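You operate a simulated robot arm through the tools that you are given. There is no shell and no other tool.

You run a simulated robot arm. Do the job below in one go: nothing can be reset, and whatever is moved stays where it is left.

## Task
Move the blue core from the air shaft to the green mat.
Fine: tap shut and hose vented before the nozzle goes back in its cup; let the shaft down by the release button. Set down upright: blue core.

The check looks at the end state, three seconds after you hand in, the way a careful person would. Anything else that was tipped, shoved, dropped, spilled or broken makes it a failure.

## Robot
A 6-joint arm with a fingered hand, fixed in place. Base frame: the origin is at the foot of the arm, x ahead of it, y to its left, z up. Lengths are in cm, angles in rad, forces in N, time in s.
With the tool pointing down near the work surface it reaches from about 34 to 74 cm from the base axis. Its first joint turns from -2.007 to 2.007 rad. Payload 4 kg.
Tool frame: the origin (TCP) lies between the finger pads and is the grasp point; the fingertips stand 2.6 cm ahead of it; z points along the fingers, y is the line along which they close. Largest opening 13.2 cm; the body of the gripper starts 7.3 cm behind the TCP. The gripper is a hand of 4 fingers: y runs from the thumb to the fingers, the wrist lies at [0, 0, -23.9] in the tool frame, and closing takes about 1.5 s.
Orientation is that of the tool frame in the base frame, as a unit quaternion [w, x, y, z]. With the fingers straight down and closing along the base's y, the tool's x points along the base's -x, its y along +y and its z along -z.

## Interface
- The arm moves only by the tool jog_arm. Its arguments are lists of equal length, an entry for each row: "slide": the shift along the tool's x, y, z in units of 40 mm (1.0 is 40 mm), a list of three; "rotation": the turn, a rotation vector about the tool's x, y, z in units of 6 degrees (1.0 is 6 degrees), a list of three. In form: {"slide": [[x, y, z], ...], "rotation": [[ax, ay, az], ...]}. A call has 1 to 20 rows; each row shifts and turns the commanded pose from where the row before left it, along the tool's axes as they then stand. "claw" is the gripper command, from -1 (shut) to 1 (fully open), values between in proportion, set as the call begins (left out, the last holds). A call with a number of a shift or a turn outside -1 to 1 is refused whole. A row lasts 0.2 s, in which the tool goes at most 5 cm and 0.15 rad; a call with a longer step from one row to the next is refused whole, and so is a gripper value outside its range. Where a pose cannot be reached the arm comes as near as it can. A force on the tool above 40 N (or 10 N above the force at the start of the call, whichever is more), or a blocked arm, ends the call early, and 0.2 s more pass. The fingers move at their own pace (about 15.3 cm/s each) and stop on an object; they squeeze with about 26 N. The grip force told is the motor's: it shows also when the fingers shut on nothing. Time passes only in rows, and 0.2 s behind the last, so rows that do not move let the fingers close. It gives the time, the measured TCP pose, the force on the tool (base axes), the opening and the grip force at its end, in the units of the frame above (readings bear some noise), with the torque about the TCP (base axes, N m) and any sound that the robot's microphone picked up.
- Cameras (640 x 400 px; columns grow to the right, rows downward): "scene" is fixed at [21.87, 64.89, 155.52]; the picture's right is [-0.96, 0.27, 0.00], its down [0.26, 0.91, -0.34] and it looks along [-0.09, -0.32, -0.94] (base axes); focal length 312 px, centre (320, 200). "wrist" rides on the gripper at [6.8, 0.2, -9.7] in the tool frame; the picture's right is [-0.03, 1.00, 0.00], its down [-0.82, -0.02, -0.58] and it looks along [-0.58, -0.01, 0.82] (tool axes); focal length 270 px, centre (320, 200). There is no depth. A picture from a camera that has moved, and an enlarged one, comes with that camera's place and axes in the base frame and with its lens.
- camera(camera): a new picture of that camera. The clock stands still meanwhile.
- raise_lower(by): slides the trunk up (or, below 0, down) by that many cm; the arm rides with it, the base frame stays. It gives what a move gives, with no picture.
- set_fingers(finger1, finger2, finger3, thumb_bend): sets how far each is bent, from 0 (flat) to 100 (curled in); at 30 the hand is open as for a grip, at 70 the pads meet at the TCP. One left out holds its place. A second passes; each finger stops where it meets its share of the squeeze, and holds until it gets a number again. A gripper value or a shape takes the hand back. It gives what a move gives, with no picture; readings hold the bend of each and the force on the fingers (four entries, about 0 where the hand has none), thumb and palm.
- grasp_type(shape): the hand has 4 fingers and takes this shape, open, in about a second: jaw (thumb against the fingers, like two jaws); tri (thumb and two fingers); tip (a fingertip pinch); poke (one finger out to press); point (the index stretched); flat (the hand flat); cup (the hand cupped); fist (a fist). The gripper value then closes the fingers along that shape, each until it touches; the sizes above hold for jaw. It gives what a move gives, with no picture.
- inspect(camera, box): a new picture of the part [left, top, right, bottom] of that camera's present view, enlarged. The clock stands still meanwhile.
- sign_off(): hands the job in; it is judged then, once.

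Places have to be worked out from the pictures, the camera data and where the tool is seen. Open the gripper and draw the arm clear of the work before you hand the job in, unless the task says otherwise.

The tools are called after "Call:" by a JSON object that holds its "name" and its "arguments". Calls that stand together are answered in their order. jog_arm: Moves the arm, as the interface text tells. Its arguments: {"type":"object","properties":{"slide":{"type":"array"},"rotation":{"type":"array"},"claw":{"type":"number"}},"required":["slide","rotation"]} The other tools are called the same way: raise_lower (by) slides the trunk up or down; grasp_type (shape) gives the hand a shape; set_fingers (finger1, finger2, finger3, thumb_bend) moves the fingers one by one; camera (camera) takes a picture; inspect (camera, box) takes an enlarged picture of a part of a camera's view; sign_off () hands the job in.

At the start:

```text
clock: 0.0
tcp_pos: [4.12, 42.58, 120.08]
tcp_rot: [0.0, 0.0, 1.0, 0.0]
force: [0.7, 1.1, 0.0]
ft_torque: [0.03, -0.02, -0.04]
finger_gap: 13.17
grip_force: 0.2
shape: jaw
bend: [30.0, 30.0, 30.0, 30.0]
finger forces: [0.0, 0.1, 0.1, 0.0, 0.0, 0.0]
trunk travel left (down, up): [-87.5, 11.5]
```

scene: 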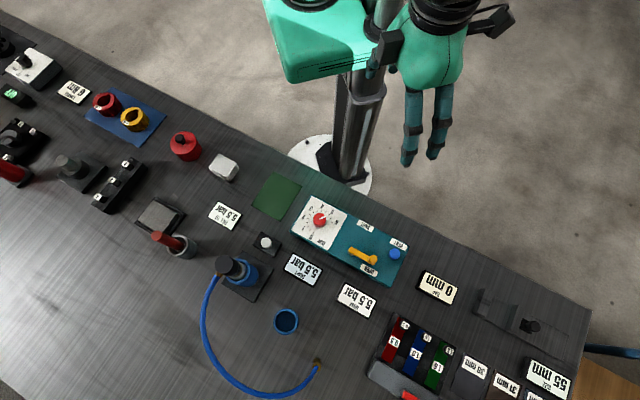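
wrist: 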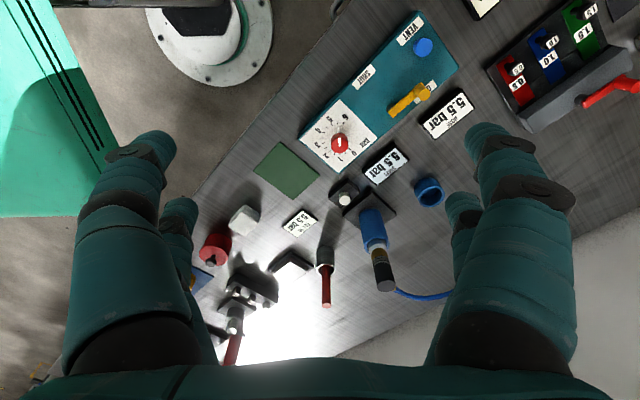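

I'll start by looking closely at the scene to identify the air shaft, the tap, vent button, the nozzle cup and the release button.

Call:
{"name": "inspect", "arguments": {"camera": "scene", "box": [180, 170, 420, 320]}}

Call:
{"name": "inspect", "arguments": {"camera": "scene", "box": [130, 200, 330, 325]}}

Call:
{"name": "inspect", "arguments": {"camera": "wrist", "box": [240, 0, 480, 150]}}

Call:
{"name": "inspect", "arguments": {"camera": "wrist", "box": [240, 140, 480, 290]}}

```text
2.67 times, centred on (300, 245) of scene
camera zoom: at [21.87, 64.89, 155.52], right [-0.96, 0.27, 0.0], down [0.26, 0.91, -0.34], along [-0.09, -0.32, -0.94], focal length 832 px, centre (373, 80)
```

zoom: 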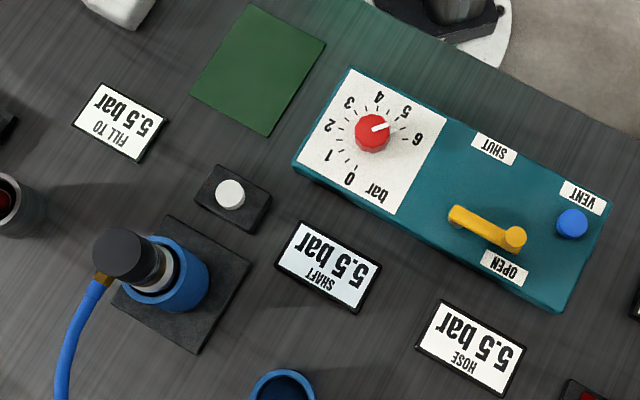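

```text
3.20 times, centred on (230, 262) of scene
camera zoom: at [21.87, 64.89, 155.52], right [-0.96, 0.27, 0.0], down [0.26, 0.91, -0.34], along [-0.09, -0.32, -0.94], focal length 998 px, centre (608, 0)
```

zoom: 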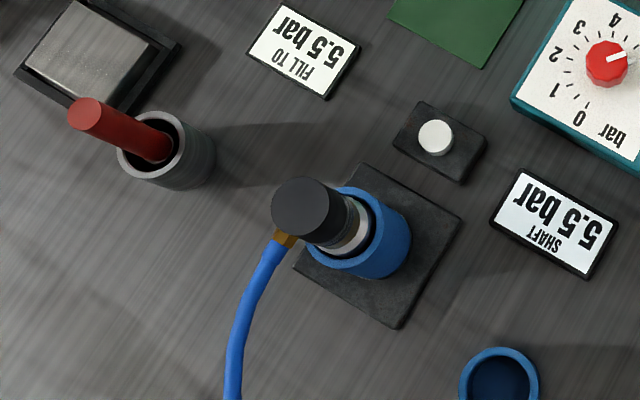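

```text
2.67 times, centred on (360, 75) of wrist
camera zoom: at [-2.94, 42.73, 129.74], right [0.03, 1.0, 0.0], down [0.82, -0.02, 0.58], along [0.58, -0.01, -0.82], focal length 721 px, centre (213, 533)
```

zoom: 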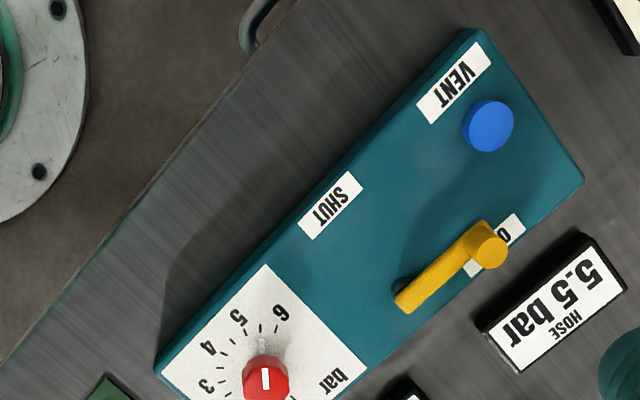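

```text
2.67 times, centred on (360, 215) of wrist
camera zoom: at [-2.94, 42.73, 129.74], right [0.03, 1.0, 0.0], down [0.82, -0.02, 0.58], along [0.58, -0.01, -0.82], focal length 721 px, centre (213, 160)
```

zoom: 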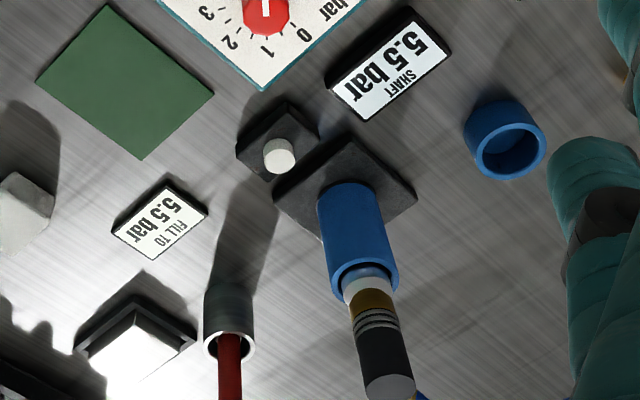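

The nozzle seems to sit on top of the shaft with the hose attached; I'll look at the hose end, the cup and the rest of the bench.

Call:
{"name": "inspect", "arguments": {"camera": "scene", "box": [190, 275, 390, 400]}}

Call:
{"name": "inspect", "arguments": {"camera": "scene", "box": [200, 240, 280, 290]}}

Call:
{"name": "inspect", "arguments": {"camera": "scene", "box": [0, 40, 240, 190]}}

Call:
{"name": "inspect", "arguments": {"camera": "scene", "box": [340, 250, 600, 400]}}

Call:
{"name": "inspect", "arguments": {"camera": "scene", "box": [300, 185, 420, 260]}}

```text
3.20 times, centred on (290, 338) of scene
camera zoom: at [21.87, 64.89, 155.52], right [-0.96, 0.27, 0.0], down [0.26, 0.91, -0.34], along [-0.09, -0.32, -0.94], focal length 998 px, centre (416, -240)
```

zoom: 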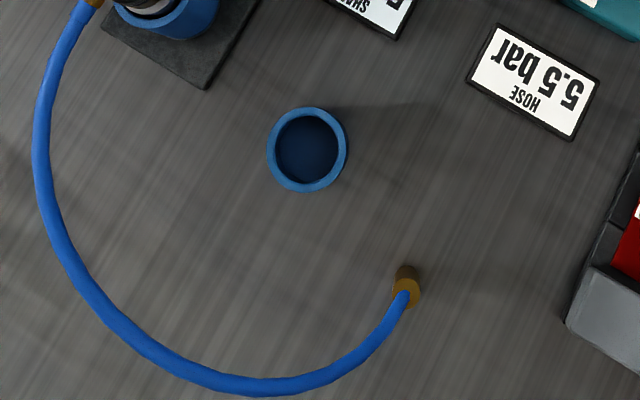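

```text
8.00 times, centred on (240, 265) of scene
camera zoom: at [21.87, 64.89, 155.52], right [-0.96, 0.27, 0.0], down [0.26, 0.91, -0.34], along [-0.09, -0.32, -0.94], focal length 2496 px, centre (960, -320)
```

zoom: 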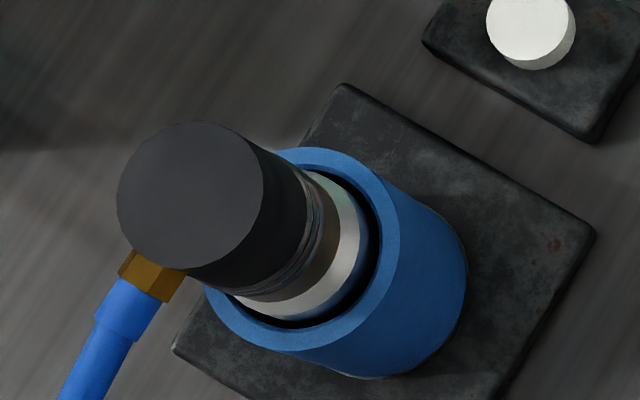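

```text
2.67 times, centred on (120, 115) of scene
camera zoom: at [21.87, 64.89, 155.52], right [-0.96, 0.27, 0.0], down [0.26, 0.91, -0.34], along [-0.09, -0.32, -0.94], focal length 832 px, centre (853, 427)
```

zoom: 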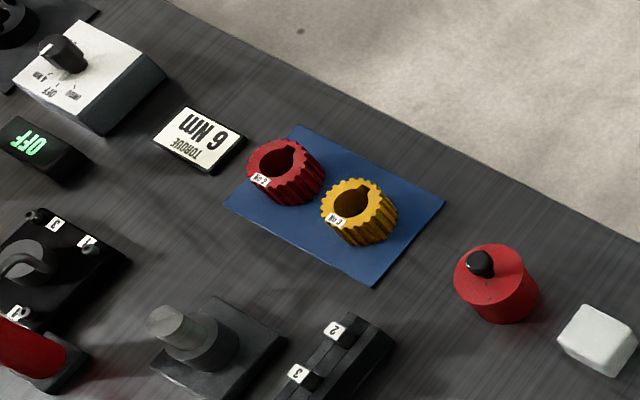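

```text
2.46 times, centred on (470, 325) of scene
camera zoom: at [21.87, 64.89, 155.52], right [-0.96, 0.27, 0.0], down [0.26, 0.91, -0.34], along [-0.09, -0.32, -0.94], focal length 768 px, centre (-49, -108)
```

zoom: 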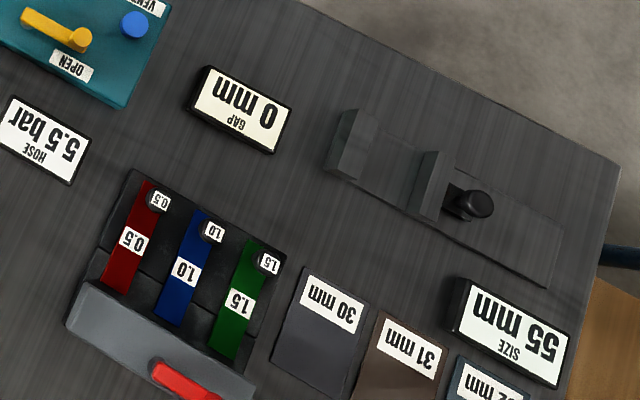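

```text
5.33 times, centred on (360, 222) of scene
camera zoom: at [21.87, 64.89, 155.52], right [-0.96, 0.27, 0.0], down [0.26, 0.91, -0.34], along [-0.09, -0.32, -0.94], focal length 1664 px, centre (107, 80)
```

zoom: 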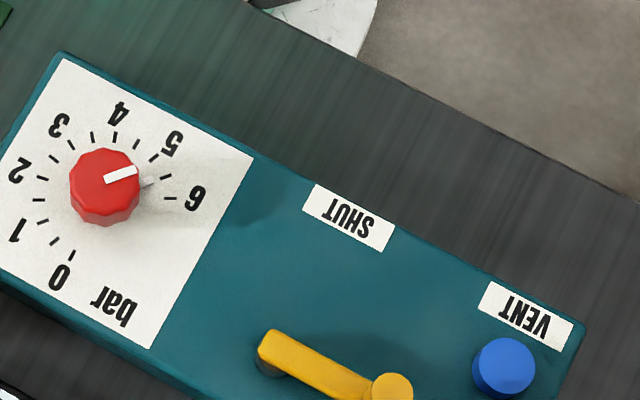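

From the two cameras I triangulate: table at z≈80, tap pivot ≈(11.6, 54.4) with its knob at ≈(7.9, 57.9, 87.3), vent button ≈(2.2, 57.8, 84), shaft/nozzle ≈(36, 53.1), nozzle top z≈100, cup ≈(29.7, 65.2, rim 83.5), release button ≈(29.9, 47.2, 83.8), mat ≈(25, 35.2). I'll go above the tap box for a closer look.

Call:
{"name": "jog_arm", "arguments": {"slide": [[-0.08, 0.5, 0.5], [-0.08, 0.5, 0.5], [-0.08, 0.5, 0.5], [-0.08, 0.5, 0.5], [-0.08, 0.5, 0.5], [-0.08, 0.5, 0.5], [0, 0, 0]], "rotation": [[0, 0, 0], [0, 0, 0], [0, 0, 0], [0, 0, 0], [0, 0, 0], [0, 0, 0], [0, 0, 0]]}}

Call:
{"name": "camera", "arguments": {"camera": "wrist"}}

Call:
{"name": "camera", "arguments": {"camera": "scene"}}

```text
clock: 1.6
tcp_pos: [6.06, 54.52, 108.08]
tcp_rot: [0.0, 0.0, 1.0, -0.001]
force: [0.8, -0.1, 0.3]
ft_torque: [-0.01, -0.02, 0.0]
finger_gap: 13.18
grip_force: 0.1
shape: jaw
bend: [30.0, 30.0, 30.0, 30.0]
finger forces: [0.1, 0.1, 0.0, 0.0, 0.1, 0.0]
trunk travel left (down, up): [-87.5, 11.5]
```

```text
taken
camera wrist: at [-0.99, 54.7, 117.8], right [0.03, 1.0, 0.0], down [0.82, -0.02, 0.58], along [0.58, -0.01, -0.82], focal length 270 px, centre (320, 200)
```

wrist: 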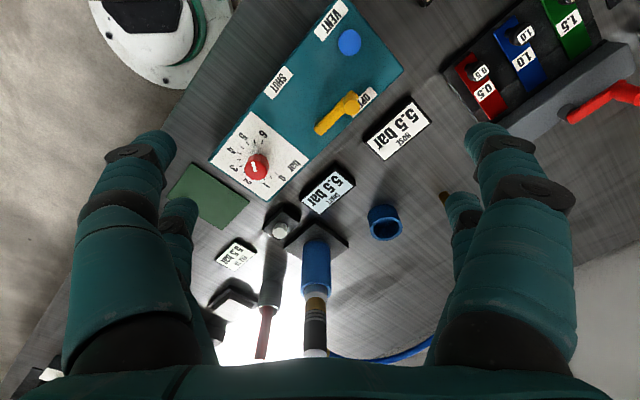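

```text
taken
```

scene: 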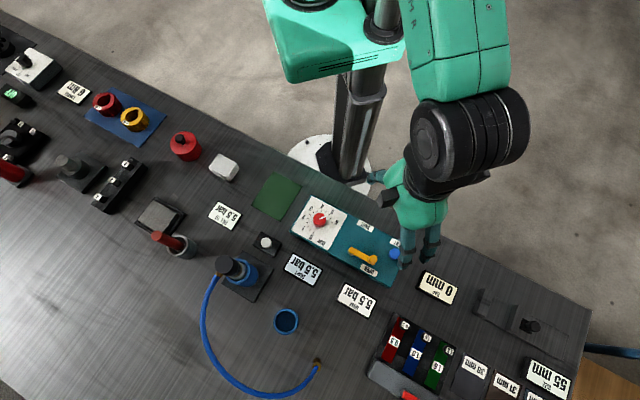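

The arm tracks well. I'll enlarge the tap and box from this viewpoint for a second triangulation.

Call:
{"name": "inspect", "arguments": {"camera": "wrist", "box": [200, 0, 440, 150]}}

Call:
{"name": "inspect", "arguments": {"camera": "wrist", "box": [240, 190, 440, 360]}}

Call:
{"name": "inspect", "arguments": {"camera": "wrist", "box": [40, 100, 600, 400]}}

```text
2.67 times, centred on (320, 75) of wrist
camera zoom: at [-0.99, 54.7, 117.8], right [0.03, 1.0, 0.0], down [0.82, -0.02, 0.58], along [0.58, -0.01, -0.82], focal length 721 px, centre (320, 533)
```

zoom: 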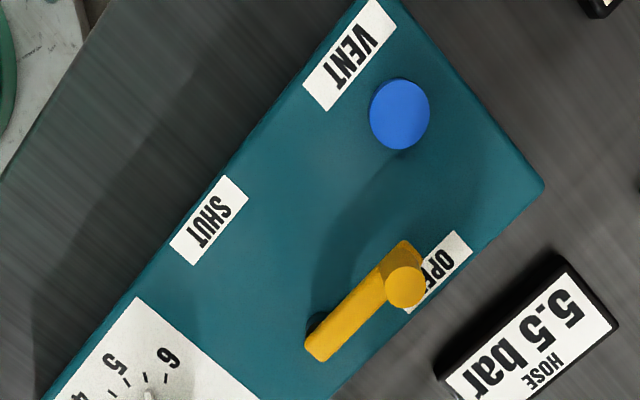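

```text
2.35 times, centred on (340, 275) of wrist
camera zoom: at [-0.99, 54.7, 117.8], right [0.03, 1.0, 0.0], down [0.82, -0.02, 0.58], along [0.58, -0.01, -0.82], focal length 636 px, centre (273, 24)
```

zoom: 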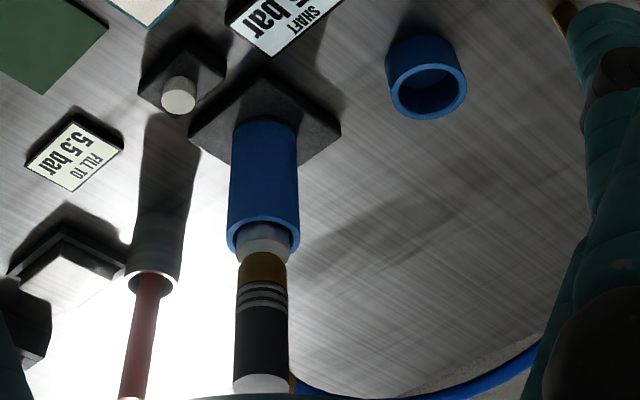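

```text
1.14 times, centred on (320, 250) of wrist
camera zoom: at [-0.99, 54.7, 117.8], right [0.03, 1.0, 0.0], down [0.82, -0.02, 0.58], along [0.58, -0.01, -0.82], focal length 309 px, centre (320, 143)
```

zoom: 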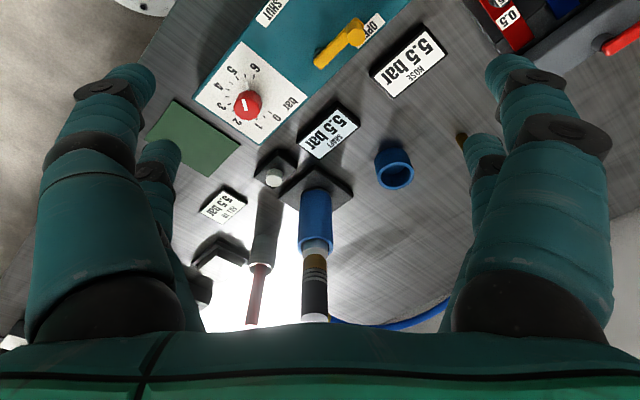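

The hand shows two digits a side. I'll try the "poke" shape here in free air to see where the single finger stands.

Call:
{"name": "grasp_type", "arguments": {"shape": "poke"}}

Call:
{"name": "camera", "arguments": {"camera": "wrist"}}

Call:
{"name": "inspect", "arguments": {"camera": "scene", "box": [340, 140, 500, 290]}}

```text
clock: 2.5
tcp_pos: [5.9, 54.52, 108.09]
tcp_rot: [0.0, 0.0, 1.0, -0.001]
force: [0.3, 0.4, -0.6]
ft_torque: [-0.01, 0.03, -0.01]
finger_gap: 0.0
grip_force: 0.0
shape: poke
bend: [100.0, 100.0, 100.0, 34.0]
finger forces: [0.0, 0.0, 0.1, 0.0, 0.0, 0.0]
trunk travel left (down, up): [-87.5, 11.5]
```

```text
taken
camera wrist: at [-1.0, 54.71, 117.79], right [0.03, 1.0, 0.0], down [0.82, -0.02, 0.58], along [0.58, -0.01, -0.82], focal length 270 px, centre (320, 200)
```

wrist: 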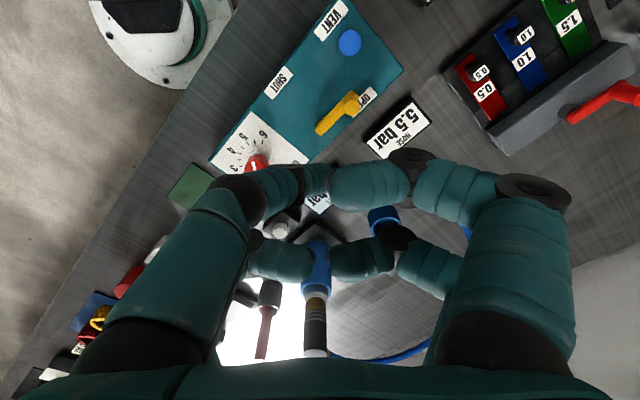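

```text
2.67 times, centred on (420, 215) of scene
camera zoom: at [21.87, 64.89, 155.52], right [-0.96, 0.27, 0.0], down [0.26, 0.91, -0.34], along [-0.09, -0.32, -0.94], focal length 832 px, centre (53, 160)
```

zoom: 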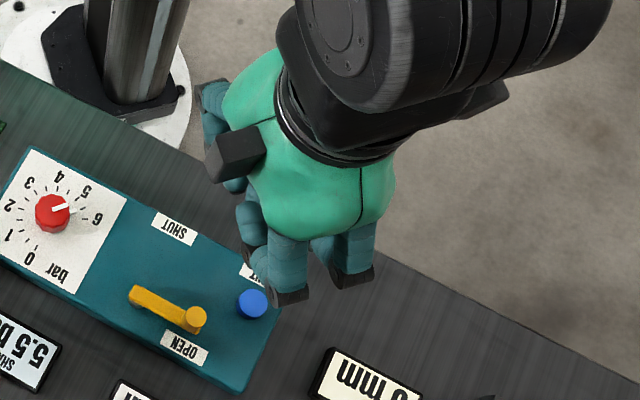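

All digits look curled here; I'll wait briefly to see whether the shape has settled.

Call:
{"name": "jog_arm", "arguments": {"slide": [[0, 0, 0], [0, 0, 0], [0, 0, 0]], "rotation": [[0, 0, 0], [0, 0, 0], [0, 0, 0]]}}

Call:
{"name": "camera", "arguments": {"camera": "wrist"}}

```text
clock: 3.3
tcp_pos: [6.02, 54.52, 108.03]
tcp_rot: [0.0, 0.0, 1.0, 0.001]
force: [-0.4, 0.0, -0.4]
ft_torque: [0.0, 0.0, -0.02]
finger_gap: 0.0
grip_force: 0.1
shape: poke
bend: [100.0, 100.0, 100.0, 34.0]
finger forces: [0.0, 0.1, 0.0, 0.0, 0.1, 0.1]
trunk travel left (down, up): [-87.5, 11.5]
```

```text
taken
camera wrist: at [-1.0, 54.71, 117.79], right [0.03, 1.0, 0.0], down [0.82, -0.02, 0.58], along [0.58, -0.01, -0.82], focal length 270 px, centre (320, 200)
```

wrist: 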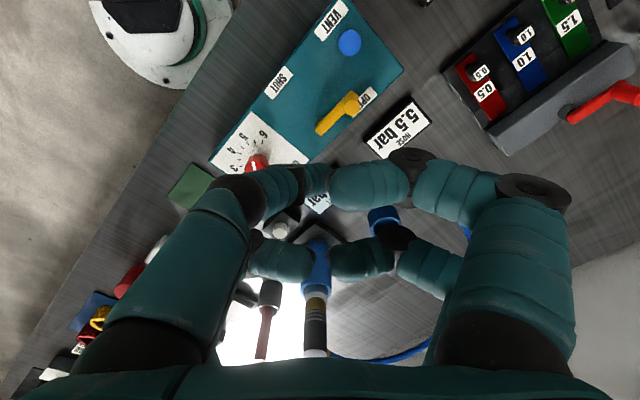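

The poke shape is ambiguous in the picture, so I'll compare it with the jaw shape fully shut, whose dimensions are given.

Call:
{"name": "grasp_type", "arguments": {"shape": "jaw"}}

Call:
{"name": "jog_arm", "arguments": {"slide": [[0, 0, 0], [0, 0, 0], [0, 0, 0], [0, 0, 0], [0, 0, 0], [0, 0, 0], [0, 0, 0]], "rotation": [[0, 0, 0], [0, 0, 0], [0, 0, 0], [0, 0, 0], [0, 0, 0], [0, 0, 0], [0, 0, 0]], "claw": -1}}

Call:
{"name": "camera", "arguments": {"camera": "wrist"}}

Call:
{"name": "inspect", "arguments": {"camera": "scene", "box": [340, 140, 500, 290]}}

```text
clock: 4.2
tcp_pos: [5.93, 54.41, 108.08]
tcp_rot: [0.0, 0.0, 1.0, 0.0]
force: [-0.2, 0.0, 0.2]
ft_torque: [-0.01, -0.04, 0.03]
finger_gap: 13.21
grip_force: 0.1
shape: jaw
bend: [30.0, 30.0, 30.0, 30.0]
finger forces: [0.0, 0.0, 0.1, 0.0, 0.1, 0.1]
trunk travel left (down, up): [-87.5, 11.5]
```

```text
clock: 5.8
tcp_pos: [5.96, 54.41, 108.08]
tcp_rot: [0.001, 0.0, 1.0, 0.001]
force: [0.0, 0.2, 0.0]
ft_torque: [0.02, -0.04, 0.01]
finger_gap: 0.0
grip_force: 25.6
shape: jaw
bend: [62.0, 63.0, 63.0, 70.0]
finger forces: [0.0, 0.0, 0.0, 0.0, 0.0, 0.0]
trunk travel left (down, up): [-87.5, 11.5]
```

```text
taken
camera wrist: at [-1.0, 54.71, 117.79], right [0.03, 1.0, 0.0], down [0.82, -0.02, 0.58], along [0.58, -0.01, -0.82], focal length 270 px, centre (320, 200)
```

wrist: 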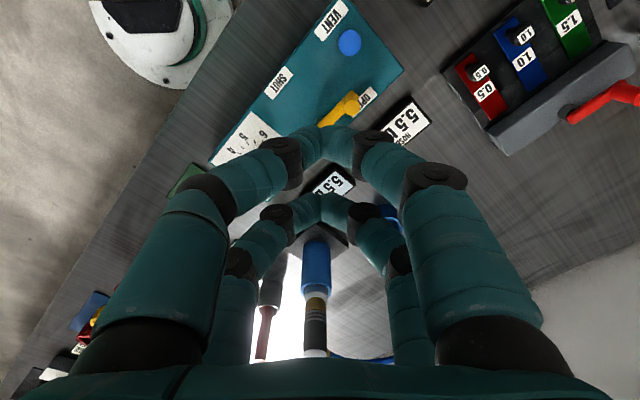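

```text
2.67 times, centred on (420, 215) of scene
camera zoom: at [21.87, 64.89, 155.52], right [-0.96, 0.27, 0.0], down [0.26, 0.91, -0.34], along [-0.09, -0.32, -0.94], focal length 832 px, centre (53, 160)
```

zoom: 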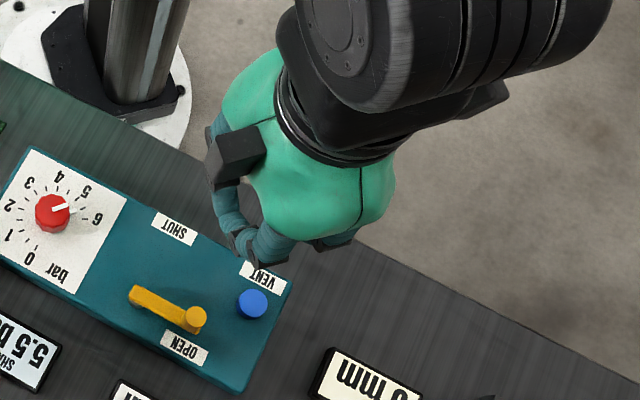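

The closed jaw shows digit pairs at tool x≈±2, tips about 2.5 cm ahead of the TCP. I'll cage the tap lever loosely between the jaws: hover over it with a ~3.2 cm gap and the tool x axis along the lever (yaw +45°).

Call:
{"name": "jog_arm", "arguments": {"slide": [[-0.18, 0.1625, 0.8125], [-0.18, 0.1625, 0.8125], [-0.18, 0.1625, 0.8125], [-0.18, 0.1625, 0.8125], [0, 0, 0], [0, 0, 0], [0, 0, 0], [0, 0, 0], [0, 0, 0], [0, 0, 0], [0, 0, 0], [0, 0, 0], [0, 0, 0]], "rotation": [[0, 0, 0], [0, 0, 0], [0, 0, 0], [0, 0, 0], [0, 0, 0.9375], [0, 0, 0.9375], [0, 0, 0.9375], [0, 0, 0.9375], [0, 0, 0.9375], [0, 0, 0.9375], [0, 0, 0.9375], [0, 0, 0.9375], [0, 0, 0]], "claw": -0.515}}

Call:
{"name": "camera", "arguments": {"camera": "wrist"}}

Call:
{"name": "inspect", "arguments": {"camera": "scene", "box": [300, 170, 460, 290]}}

```text
clock: 8.6
tcp_pos: [8.82, 57.08, 95.19]
tcp_rot: [0.0, 0.384, 0.924, 0.0]
force: [0.2, 0.1, 0.1]
ft_torque: [0.0, -0.02, -0.03]
finger_gap: 3.17
grip_force: 0.0
shape: jaw
bend: [73.0, 73.0, 73.0, 70.0]
finger forces: [0.1, 0.0, 0.1, 0.0, 0.0, 0.0]
trunk travel left (down, up): [-87.5, 11.5]
```

```text
taken
camera wrist: at [4.01, 62.1, 104.73], right [0.73, 0.69, 0.0], down [0.56, -0.59, 0.58], along [0.4, -0.42, -0.82], focal length 270 px, centre (320, 200)
```

wrist: 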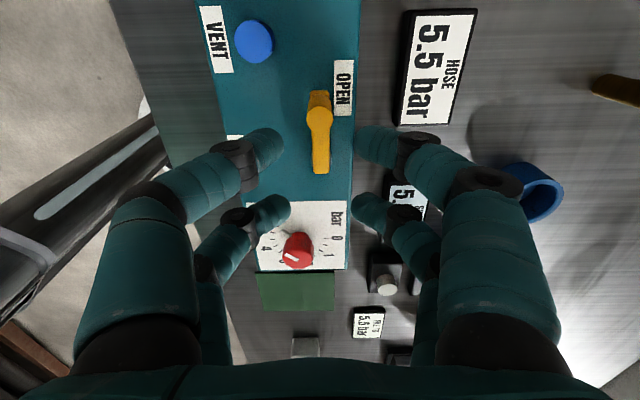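

```text
3.33 times, centred on (380, 230) of scene
camera zoom: at [21.87, 64.89, 155.52], right [-0.96, 0.27, 0.0], down [0.26, 0.91, -0.34], along [-0.09, -0.32, -0.94], focal length 1040 px, centre (120, 100)
```

zoom: 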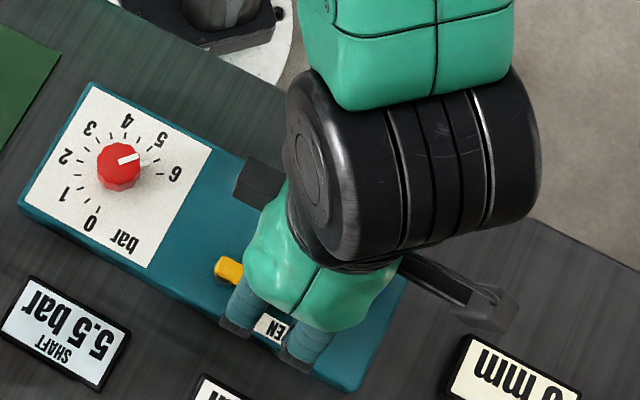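

The lever lies centred between the jaws (image x≈319) with the knob about 1.1 cm outward of the TCP. I'll descend so the tips straddle the lever just above the box top.

Call:
{"name": "jog_arm", "arguments": {"slide": [[0, 0, 0.5], [0, 0, 0.5], [0, 0, 0.4], [0, 0, 0.3], [0, 0, 0.25], [0, 0, 0]], "rotation": [[0, 0, 0], [0, 0, 0], [0, 0, 0], [0, 0, 0], [0, 0, 0], [0, 0, 0]]}}

Call:
{"name": "camera", "arguments": {"camera": "wrist"}}

```text
clock: 10.0
tcp_pos: [8.8, 57.26, 87.27]
tcp_rot: [-0.001, 0.383, 0.924, 0.0]
force: [-0.3, 0.1, 0.7]
ft_torque: [0.02, -0.02, 0.0]
finger_gap: 3.18
grip_force: 0.1
shape: jaw
bend: [73.0, 73.0, 73.0, 70.0]
finger forces: [0.1, 0.0, 0.0, 0.0, 0.1, 0.0]
trunk travel left (down, up): [-87.5, 11.5]
```

```text
taken
camera wrist: at [3.97, 62.15, 96.89], right [0.72, 0.69, 0.0], down [0.56, -0.59, 0.58], along [0.4, -0.42, -0.82], focal length 270 px, centre (320, 200)
```

wrist: 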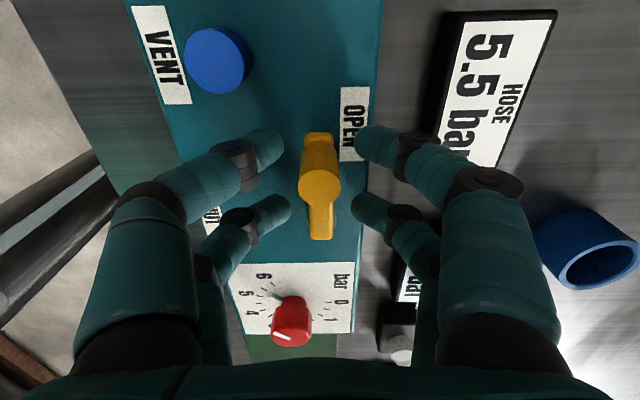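

The cage is in place around lever and knob, no contact force. Now I sweep counter-clockwise about the pivot (3.5 cm inward of the TCP), the first half, turning with the lever.

Call:
{"name": "jog_arm", "arguments": {"slide": [[-0.005, -0.0915, 0], [-0.005, -0.0915, 0], [-0.005, -0.0915, 0], [-0.005, -0.0915, 0], [-0.005, -0.0915, 0], [-0.005, -0.0915, 0], [-0.005, -0.0915, 0], [0, 0, 0]], "rotation": [[0, 0, -1], [0, 0, -1], [0, 0, -1], [0, 0, -1], [0, 0, -1], [0, 0, -1], [0, 0, -1], [0, 0, 0]]}}

Call:
{"name": "camera", "arguments": {"camera": "wrist"}}

```text
clock: 11.8
tcp_pos: [7.71, 54.68, 87.19]
tcp_rot: [0.001, 0.025, 1.0, 0.0]
force: [0.4, -0.2, 0.9]
ft_torque: [0.04, 0.03, -0.03]
finger_gap: 3.23
grip_force: 0.1
shape: jaw
bend: [73.0, 73.0, 73.0, 70.0]
finger forces: [0.6, 0.0, 0.0, 0.0, 0.0, 0.0]
trunk travel left (down, up): [-87.5, 11.5]
```

```text
taken
camera wrist: at [0.79, 55.34, 96.95], right [0.08, 1.0, 0.0], down [0.81, -0.06, 0.58], along [0.58, -0.04, -0.82], focal length 270 px, centre (320, 200)
```

wrist: 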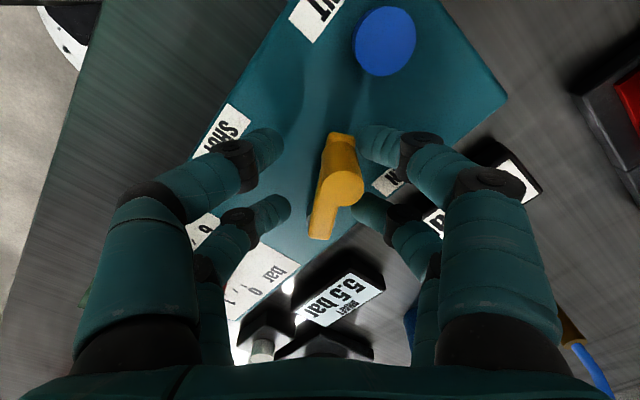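

The lever is turning, pushed lightly by the +y digits (force under 1 N). I continue the other half of the turn.

Call:
{"name": "jog_arm", "arguments": {"slide": [[-0.005, -0.0915, 0], [-0.005, -0.0915, 0], [-0.005, -0.0915, 0], [-0.005, -0.0915, 0], [-0.005, -0.0915, 0], [-0.005, -0.0915, 0], [-0.005, -0.0915, 0], [-0.005, -0.0915, 0], [0, 0, 0]], "rotation": [[0, 0, -1], [0, 0, -1], [0, 0, -1], [0, 0, -1], [0, 0, -1], [0, 0, -1], [0, 0, -1], [0, 0, -1], [0, 0, 0]]}}

Call:
{"name": "camera", "arguments": {"camera": "wrist"}}

Call:
{"name": "inspect", "arguments": {"camera": "scene", "box": [280, 190, 460, 310]}}

```text
clock: 13.8
tcp_pos: [8.83, 52.01, 87.22]
tcp_rot: [0.0, -0.383, 0.924, -0.001]
force: [-0.1, 0.6, 0.8]
ft_torque: [0.01, 0.01, 0.01]
finger_gap: 3.2
grip_force: 0.0
shape: jaw
bend: [73.0, 73.0, 73.0, 70.0]
finger forces: [0.9, 0.0, 0.0, 0.0, 0.0, 0.1]
trunk travel left (down, up): [-87.5, 11.5]
```

```text
taken
camera wrist: at [3.75, 47.36, 96.91], right [-0.69, 0.72, 0.0], down [0.59, 0.56, 0.58], along [0.42, 0.4, -0.82], focal length 270 px, centre (320, 200)
```

wrist: 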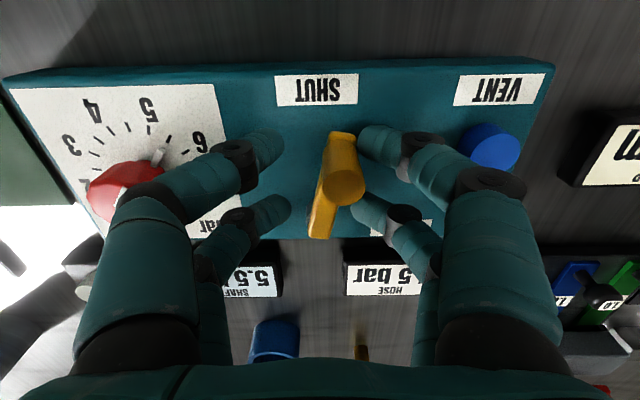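

```text
3.33 times, centred on (370, 250) of scene
camera zoom: at [21.87, 64.89, 155.52], right [-0.96, 0.27, 0.0], down [0.26, 0.91, -0.34], along [-0.09, -0.32, -0.94], focal length 1040 px, centre (153, 33)
```

zoom: 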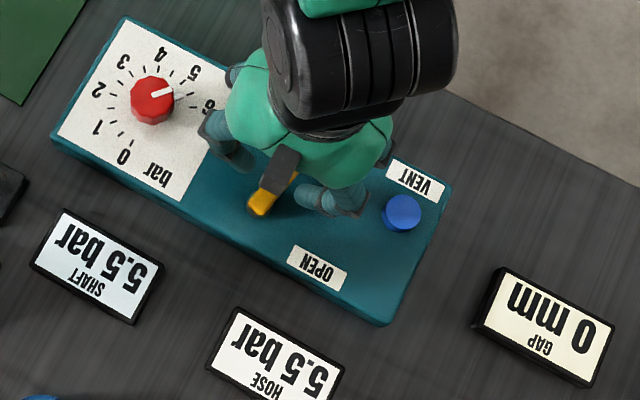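

The lever trails by the cage clearance (about 9°). I push a little further along tool −y to take it to its stop.

Call:
{"name": "jog_arm", "arguments": {"slide": [[0, -0.05, 0], [0, -0.05, 0], [0, -0.05, 0], [0, -0.03, 0], [0, 0, 0]], "rotation": [[0, 0, -0.3], [0, 0, -0.3], [0, 0, -0.3], [0, 0, 0], [0, 0, 0]]}}

Call:
{"name": "camera", "arguments": {"camera": "wrist"}}

```text
clock: 15.0
tcp_pos: [9.36, 51.5, 87.19]
tcp_rot: [0.0, -0.426, 0.905, 0.0]
force: [-1.2, -0.1, -0.3]
ft_torque: [0.0, 0.0, 0.0]
finger_gap: 3.24
grip_force: 0.0
shape: jaw
bend: [73.0, 73.0, 73.0, 70.0]
finger forces: [0.5, 0.0, 0.1, 0.1, 0.1, 0.0]
trunk travel left (down, up): [-87.5, 11.5]
```

```text
taken
camera wrist: at [4.78, 46.5, 96.94], right [-0.75, 0.66, 0.0], down [0.54, 0.62, 0.58], along [0.38, 0.44, -0.82], focal length 270 px, centre (320, 200)
```

wrist: 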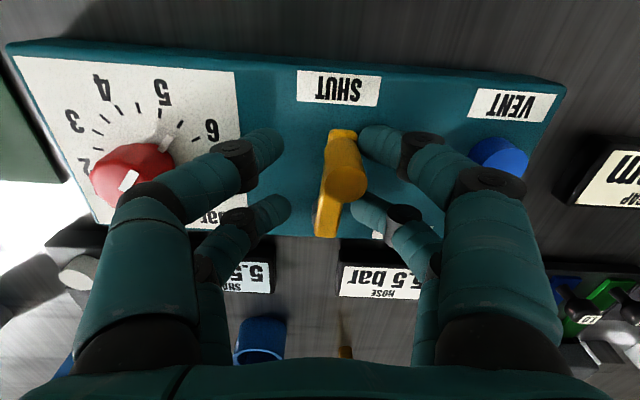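

The lever is now at about 221°, a few degrees short of the perpendicular. A little more push, watching the force for the stop.

Call:
{"name": "jog_arm", "arguments": {"slide": [[0, -0.04, 0], [0, -0.04, 0], [0, -0.03, 0], [0, 0, 0]], "rotation": [[0, 0, 0], [0, 0, 0], [0, 0, 0], [0, 0, 0]]}}

Call:
{"name": "camera", "arguments": {"camera": "wrist"}}

```text
clock: 16.0
tcp_pos: [9.73, 51.33, 87.27]
tcp_rot: [0.001, -0.425, 0.905, 0.0]
force: [-0.8, 0.9, 0.6]
ft_torque: [0.03, 0.03, 0.02]
finger_gap: 3.22
grip_force: 0.0
shape: jaw
bend: [73.0, 73.0, 73.0, 70.0]
finger forces: [1.3, 0.1, 0.0, 0.0, 0.0, 0.0]
trunk travel left (down, up): [-87.5, 11.5]
```

```text
taken
camera wrist: at [5.09, 46.21, 96.96], right [-0.75, 0.66, 0.0], down [0.54, 0.62, 0.58], along [0.38, 0.44, -0.82], focal length 270 px, centre (320, 200)
```

wrist: 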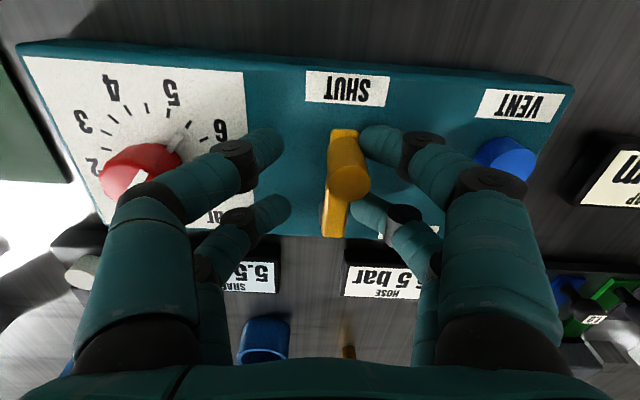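

The lever is now close to perpendicular (~225°). I nudge a bit more to feel for a hard stop.

Call:
{"name": "jog_arm", "arguments": {"slide": [[0, -0.03, 0], [0, -0.03, 0], [0, 0, 0]], "rotation": [[0, 0, 0], [0, 0, 0], [0, 0, 0]]}}

Call:
{"name": "camera", "arguments": {"camera": "wrist"}}

```text
clock: 16.8
tcp_pos: [9.9, 51.15, 87.14]
tcp_rot: [-0.001, -0.425, 0.905, -0.001]
force: [-2.9, 1.3, 1.6]
ft_torque: [0.05, 0.08, -0.02]
finger_gap: 3.28
grip_force: 0.0
shape: jaw
bend: [73.0, 73.0, 73.0, 70.0]
finger forces: [2.7, 0.7, 0.0, 0.1, 0.1, 0.0]
trunk travel left (down, up): [-87.5, 11.5]
```

```text
taken
camera wrist: at [5.27, 46.08, 96.95], right [-0.75, 0.66, 0.0], down [0.54, 0.62, 0.58], along [0.38, 0.44, -0.82], focal length 270 px, centre (320, 200)
```

wrist: 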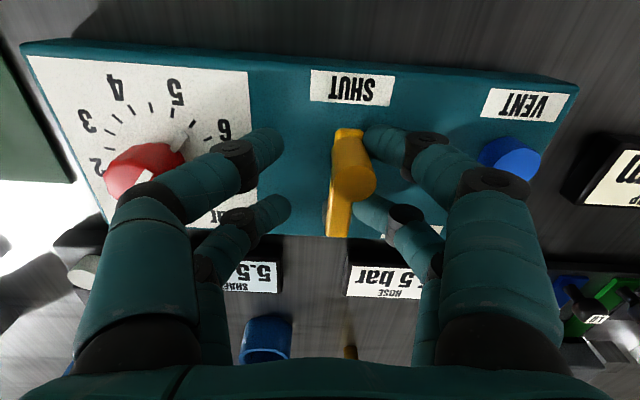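

Force rises to about 3 N and the digits give: the lever is at the SHUT stop. I back off a little, rise clear, and check from the scene camera.

Call:
{"name": "jog_arm", "arguments": {"slide": [[0, 0.1, 0], [0, 0.05, 0], [0, 0, -0.5], [0, 0, -0.8], [0, 0, -0.8], [0, 0, 0]], "rotation": [[0, 0, 0], [0, 0, 0], [0, 0, 0], [0, 0, 0], [0, 0, 0], [0, 0, 0]]}}

Call:
{"name": "jog_arm", "arguments": {"slide": [[0, 0, -0.5], [0, 0, 0], [0, 0, 0], [0, 0, 0], [0, 0, 0], [0, 0, 0], [0, 0, 0], [0, 0, 0], [0, 0, 0], [0, 0, 0]], "rotation": [[0, 0, 0], [0, 0, 0.933], [0, 0, 0.933], [0, 0, 0.933], [0, 0, 0.933], [0, 0, 0.933], [0, 0, 0.933], [0, 0, 0.933], [0, 0, 0.933], [0, 0, 0.933]], "claw": -1}}

Call:
{"name": "inspect", "arguments": {"camera": "scene", "box": [280, 190, 460, 320]}}

Call:
{"name": "camera", "arguments": {"camera": "wrist"}}

```text
clock: 18.2
tcp_pos: [9.44, 51.61, 95.75]
tcp_rot: [0.0, -0.426, 0.905, 0.0]
force: [0.4, -0.3, -0.4]
ft_torque: [-0.02, -0.02, 0.04]
finger_gap: 3.21
grip_force: 0.1
shape: jaw
bend: [73.0, 73.0, 73.0, 70.0]
finger forces: [0.0, 0.0, 0.0, 0.1, 0.0, 0.0]
trunk travel left (down, up): [-87.5, 11.5]
```

```text
clock: 20.4
tcp_pos: [9.34, 51.58, 97.68]
tcp_rot: [0.0, 0.001, 1.0, -0.001]
force: [0.6, -0.3, -1.0]
ft_torque: [0.01, 0.0, 0.01]
finger_gap: 0.0
grip_force: 25.7
shape: jaw
bend: [63.0, 64.0, 64.0, 70.0]
finger forces: [0.0, 0.0, 0.1, 0.0, 0.1, 0.0]
trunk travel left (down, up): [-87.5, 11.5]
```

```text
3.08 times, centred on (370, 255) of scene
camera zoom: at [21.87, 64.89, 155.52], right [-0.96, 0.27, 0.0], down [0.26, 0.91, -0.34], along [-0.09, -0.32, -0.94], focal length 960 px, centre (166, 31)
```

zoom: 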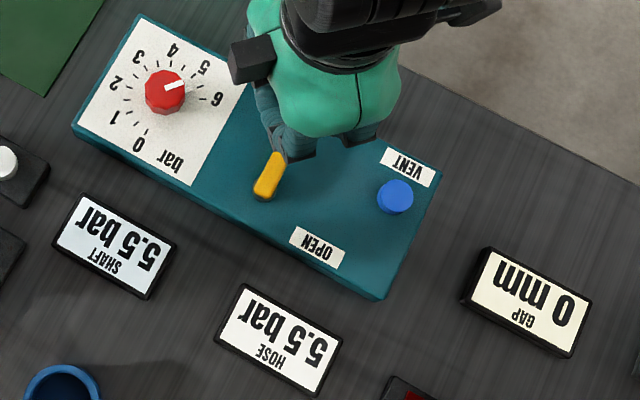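

```text
taken
camera wrist: at [2.44, 51.79, 107.32], right [0.03, 1.0, 0.0], down [0.82, -0.02, 0.58], along [0.58, -0.02, -0.82], focal length 270 px, centre (320, 200)
```

wrist: 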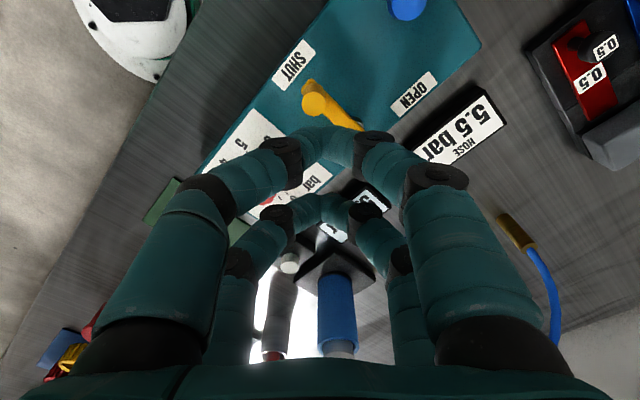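

The lever points at SHUT. Now I hover the closed front digit pair (tool x=+2) over the blue VENT button.

Call:
{"name": "jog_arm", "arguments": {"slide": [[0.33, 0.375, 0.3], [0.33, 0.375, 0.3], [0.33, 0.375, 0.5], [0.33, 0.375, 0.6], [0, 0, 0.2], [0, 0, 0]], "rotation": [[0, 0, 0], [0, 0, 0], [0, 0, 0], [0, 0, 0], [0, 0, 0], [0, 0, 0]]}}

Call:
{"name": "camera", "arguments": {"camera": "wrist"}}

```text
clock: 21.8
tcp_pos: [4.15, 57.6, 90.06]
tcp_rot: [-0.001, 0.0, 1.0, 0.0]
force: [0.0, -0.5, 0.3]
ft_torque: [-0.02, -0.02, -0.01]
finger_gap: 0.01
grip_force: 26.2
shape: jaw
bend: [63.0, 64.0, 64.0, 70.0]
finger forces: [0.0, 0.0, 0.0, 0.1, 0.1, 0.0]
trunk travel left (down, up): [-87.5, 11.5]
```

```text
taken
camera wrist: at [-2.78, 57.87, 99.68], right [0.02, 1.0, 0.0], down [0.82, -0.02, 0.58], along [0.58, -0.01, -0.82], focal length 270 px, centre (320, 200)
```

wrist: 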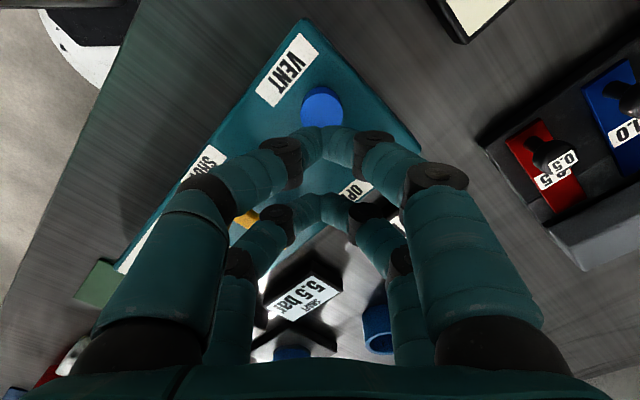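

The vent button sits right under the front pair (tool ≈(2.2, 0.3)). I descend gently until contact.

Call:
{"name": "jog_arm", "arguments": {"slide": [[0, 0, 0.4], [0, 0, 0.3], [0, 0, 0.04], [0, 0, 0.03], [0, 0, 0.03], [0, 0, 0.03], [0, 0, 0]], "rotation": [[0, 0, 0], [0, 0, 0], [0, 0, 0], [0, 0, 0], [0, 0, 0], [0, 0, 0], [0, 0, 0]]}}

Call:
{"name": "inspect", "arguments": {"camera": "scene", "box": [280, 190, 460, 320]}}

```text
clock: 23.4
tcp_pos: [4.09, 57.44, 86.79]
tcp_rot: [0.0, -0.001, 1.0, 0.001]
force: [0.8, 1.2, 5.2]
ft_torque: [0.05, 0.07, 0.0]
finger_gap: 0.0
grip_force: 26.1
shape: jaw
bend: [64.0, 64.0, 64.0, 70.0]
finger forces: [0.0, 0.1, 0.0, 0.1, 0.1, 0.0]
trunk travel left (down, up): [-87.5, 11.5]
heard: click
```

```text
3.08 times, centred on (370, 255) of scene
camera zoom: at [21.87, 64.89, 155.52], right [-0.96, 0.27, 0.0], down [0.26, 0.91, -0.34], along [-0.09, -0.32, -0.94], focal length 960 px, centre (166, 31)
```

zoom: 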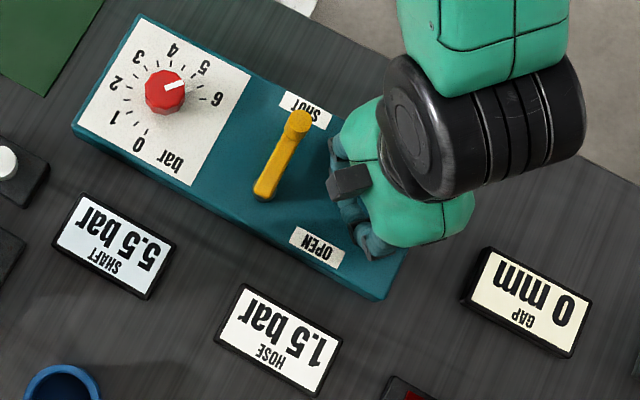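

The button clicked and the hose already reads 1.5 bar, with the shaft still at 5.5 bar. I hold it pressed a bit longer.

Call:
{"name": "jog_arm", "arguments": {"slide": [[0, 0, 0], [0, 0, 0], [0, 0, 0], [0, 0, 0], [0, 0, 0], [0, 0, 0]], "rotation": [[0, 0, 0], [0, 0, 0], [0, 0, 0], [0, 0, 0], [0, 0, 0], [0, 0, 0]]}}

Call:
{"name": "inspect", "arguments": {"camera": "scene", "box": [260, 190, 440, 320]}}

```text
clock: 24.8
tcp_pos: [4.03, 57.48, 86.81]
tcp_rot: [0.001, 0.0, 1.0, 0.0]
force: [1.2, 2.1, 6.5]
ft_torque: [0.09, 0.1, -0.03]
finger_gap: 0.0
grip_force: 26.2
shape: jaw
bend: [64.0, 64.0, 64.0, 70.0]
finger forces: [0.1, 0.0, 0.1, 0.0, 0.0, 0.0]
trunk travel left (down, up): [-87.5, 11.5]
```

```text
3.08 times, centred on (350, 255) of scene
camera zoom: at [21.87, 64.89, 155.52], right [-0.96, 0.27, 0.0], down [0.26, 0.91, -0.34], along [-0.09, -0.32, -0.94], focal length 960 px, centre (228, 31)
```

zoom: 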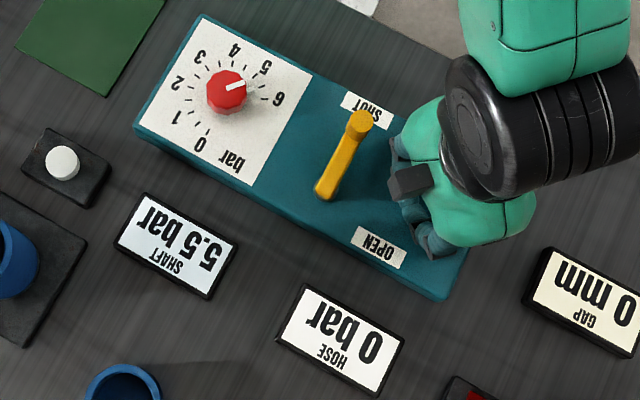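

Hose reads 0 bar, shaft still holds. I lift off the vent button, go up high, and check the gauges stay put.

Call:
{"name": "jog_arm", "arguments": {"slide": [[0, 0, -0.2], [0, 0, -0.6], [0, 0, -0.9], [0, 0, -0.9], [0, 0, -0.9], [0, 0, -0.9], [0, 0, -0.9], [0, 0, -0.9], [0, 0, 0]], "rotation": [[0, 0, 0], [0, 0, 0], [0, 0, 0], [0, 0, 0], [0, 0, 0], [0, 0, 0], [0, 0, 0], [0, 0, 0], [0, 0, 0]]}}

Call:
{"name": "inspect", "arguments": {"camera": "scene", "box": [200, 180, 440, 330]}}

```text
clock: 26.8
tcp_pos: [4.09, 57.48, 111.69]
tcp_rot: [0.0, 0.0, 1.0, -0.001]
force: [0.2, 0.8, 1.7]
ft_torque: [-0.03, -0.01, -0.03]
finger_gap: 0.02
grip_force: 26.5
shape: jaw
bend: [64.0, 64.0, 64.0, 70.0]
finger forces: [0.1, 0.0, 0.1, 0.1, 0.0, 0.0]
trunk travel left (down, up): [-87.5, 11.5]
```

```text
2.67 times, centred on (320, 255) of scene
camera zoom: at [21.87, 64.89, 155.52], right [-0.96, 0.27, 0.0], down [0.26, 0.91, -0.34], along [-0.09, -0.32, -0.94], focal length 832 px, centre (320, 53)
```

zoom: 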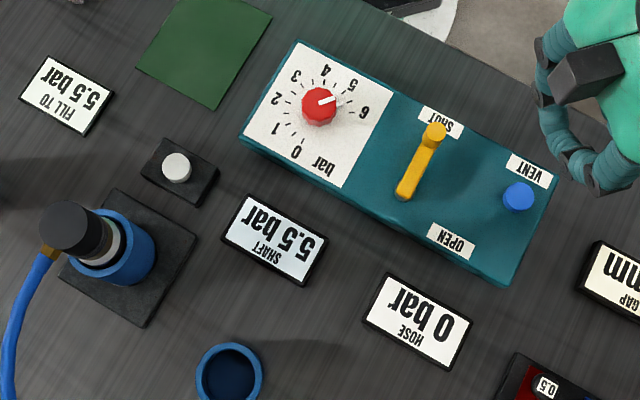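

Hose stays at 0 bar with the tap on SHUT. I now move high over to the nozzle, opening the hand part-way and yawing −38° so the hose leaves along tool −x, between the digits.

Call:
{"name": "jog_arm", "arguments": {"slide": [[-0.85, -0.115, 0], [-0.85, -0.115, 0], [-0.85, -0.115, 0], [-0.85, -0.115, 0], [-0.85, -0.115, 0], [-0.85, -0.115, 0], [-0.85, -0.115, 0], [-0.85, -0.115, 0], [-0.85, -0.115, 0], [0, 0, 0], [0, 0, 0], [0, 0, 0], [0, 0, 0], [0, 0, 0], [0, 0, 0], [0, 0, 0], [0, 0, 0]], "rotation": [[0, 0, 0], [0, 0, 0], [0, 0, 0], [0, 0, 0], [0, 0, 0], [0, 0, 0], [0, 0, 0], [0, 0, 0], [0, 0, 0], [0, 0, -0.905], [0, 0, -0.905], [0, 0, -0.905], [0, 0, -0.905], [0, 0, -0.905], [0, 0, -0.905], [0, 0, -0.905], [0, 0, 0]], "claw": 0.2}}

Call:
{"name": "camera", "arguments": {"camera": "wrist"}}

Call:
{"name": "camera", "arguments": {"camera": "scene"}}

```text
clock: 30.4
tcp_pos: [34.74, 53.4, 111.45]
tcp_rot: [0.0, -0.327, 0.945, 0.0]
force: [-0.1, 0.3, -0.2]
ft_torque: [-0.01, 0.0, 0.0]
finger_gap: 7.9
grip_force: 0.0
shape: jaw
bend: [71.0, 71.0, 71.0, 70.0]
finger forces: [0.0, 0.1, 0.0, 0.0, 0.0, 0.0]
trunk travel left (down, up): [-87.5, 11.5]
```

```text
taken
camera wrist: at [29.12, 49.41, 121.22], right [-0.6, 0.8, 0.0], down [0.65, 0.49, 0.58], along [0.46, 0.34, -0.82], focal length 270 px, centre (320, 200)
```

wrist: 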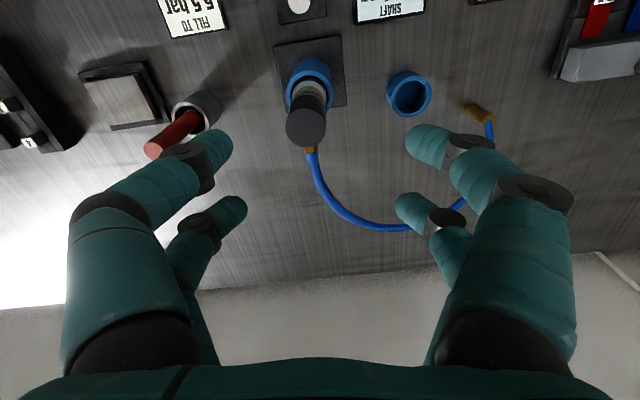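

```text
taken
```

scene: 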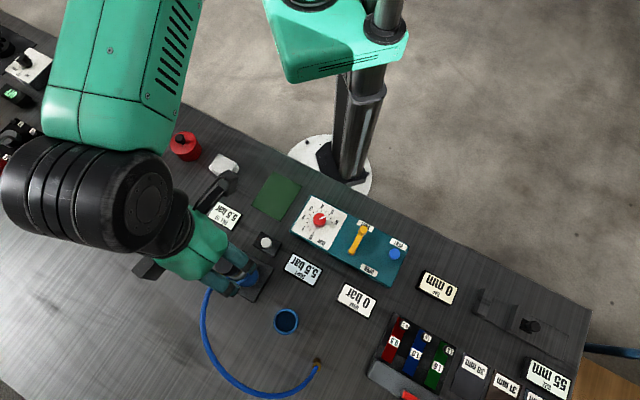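

The hose leaves the nozzle straight along tool −x, as wanted. I enlarge the nozzle region for exact alignment.

Call:
{"name": "inspect", "arguments": {"camera": "wrist", "box": [250, 20, 450, 180]}}

```text
2.50 times, centred on (350, 100) of wrist
camera zoom: at [29.12, 49.41, 121.22], right [-0.6, 0.8, 0.0], down [0.65, 0.49, 0.58], along [0.46, 0.34, -0.82], focal length 676 px, centre (245, 450)
```

zoom: 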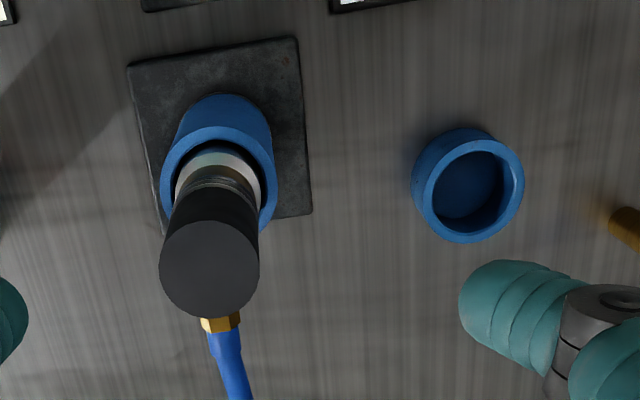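

Nozzle axis ≈(36.07, 53.05), top z≈100, hose leaving at ≈44° near its top. I refine yaw by −6°, centre over the nozzle and come down to just above it.

Call:
{"name": "jog_arm", "arguments": {"slide": [[0, 0, 0], [-0.089, -0.147, 0], [-0.089, -0.147, 0], [0, 0, 0.6], [0, 0, 0.6], [0, 0, 0.6], [0, 0, 0]], "rotation": [[0, 0, -1], [0, 0, 0], [0, 0, 0], [0, 0, 0], [0, 0, 0], [0, 0, 0], [0, 0, 0]]}}

Call:
{"name": "camera", "arguments": {"camera": "wrist"}}

```text
clock: 32.0
tcp_pos: [36.13, 53.05, 104.27]
tcp_rot: [0.001, -0.375, 0.927, 0.0]
force: [0.6, -0.9, 0.0]
ft_torque: [-0.02, 0.0, 0.03]
finger_gap: 7.88
grip_force: 0.0
shape: jaw
bend: [71.0, 71.0, 71.0, 70.0]
finger forces: [0.1, 0.0, 0.1, 0.0, 0.0, 0.0]
trunk travel left (down, up): [-87.5, 11.5]
```

```text
taken
camera wrist: at [30.96, 48.49, 114.01], right [-0.68, 0.74, 0.0], down [0.6, 0.55, 0.58], along [0.43, 0.39, -0.82], focal length 270 px, centre (320, 200)
```

wrist: 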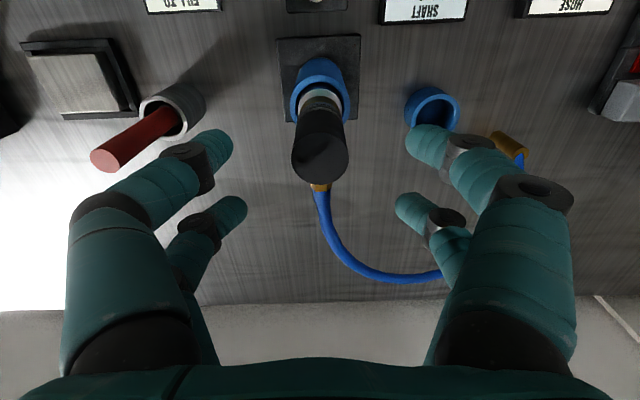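

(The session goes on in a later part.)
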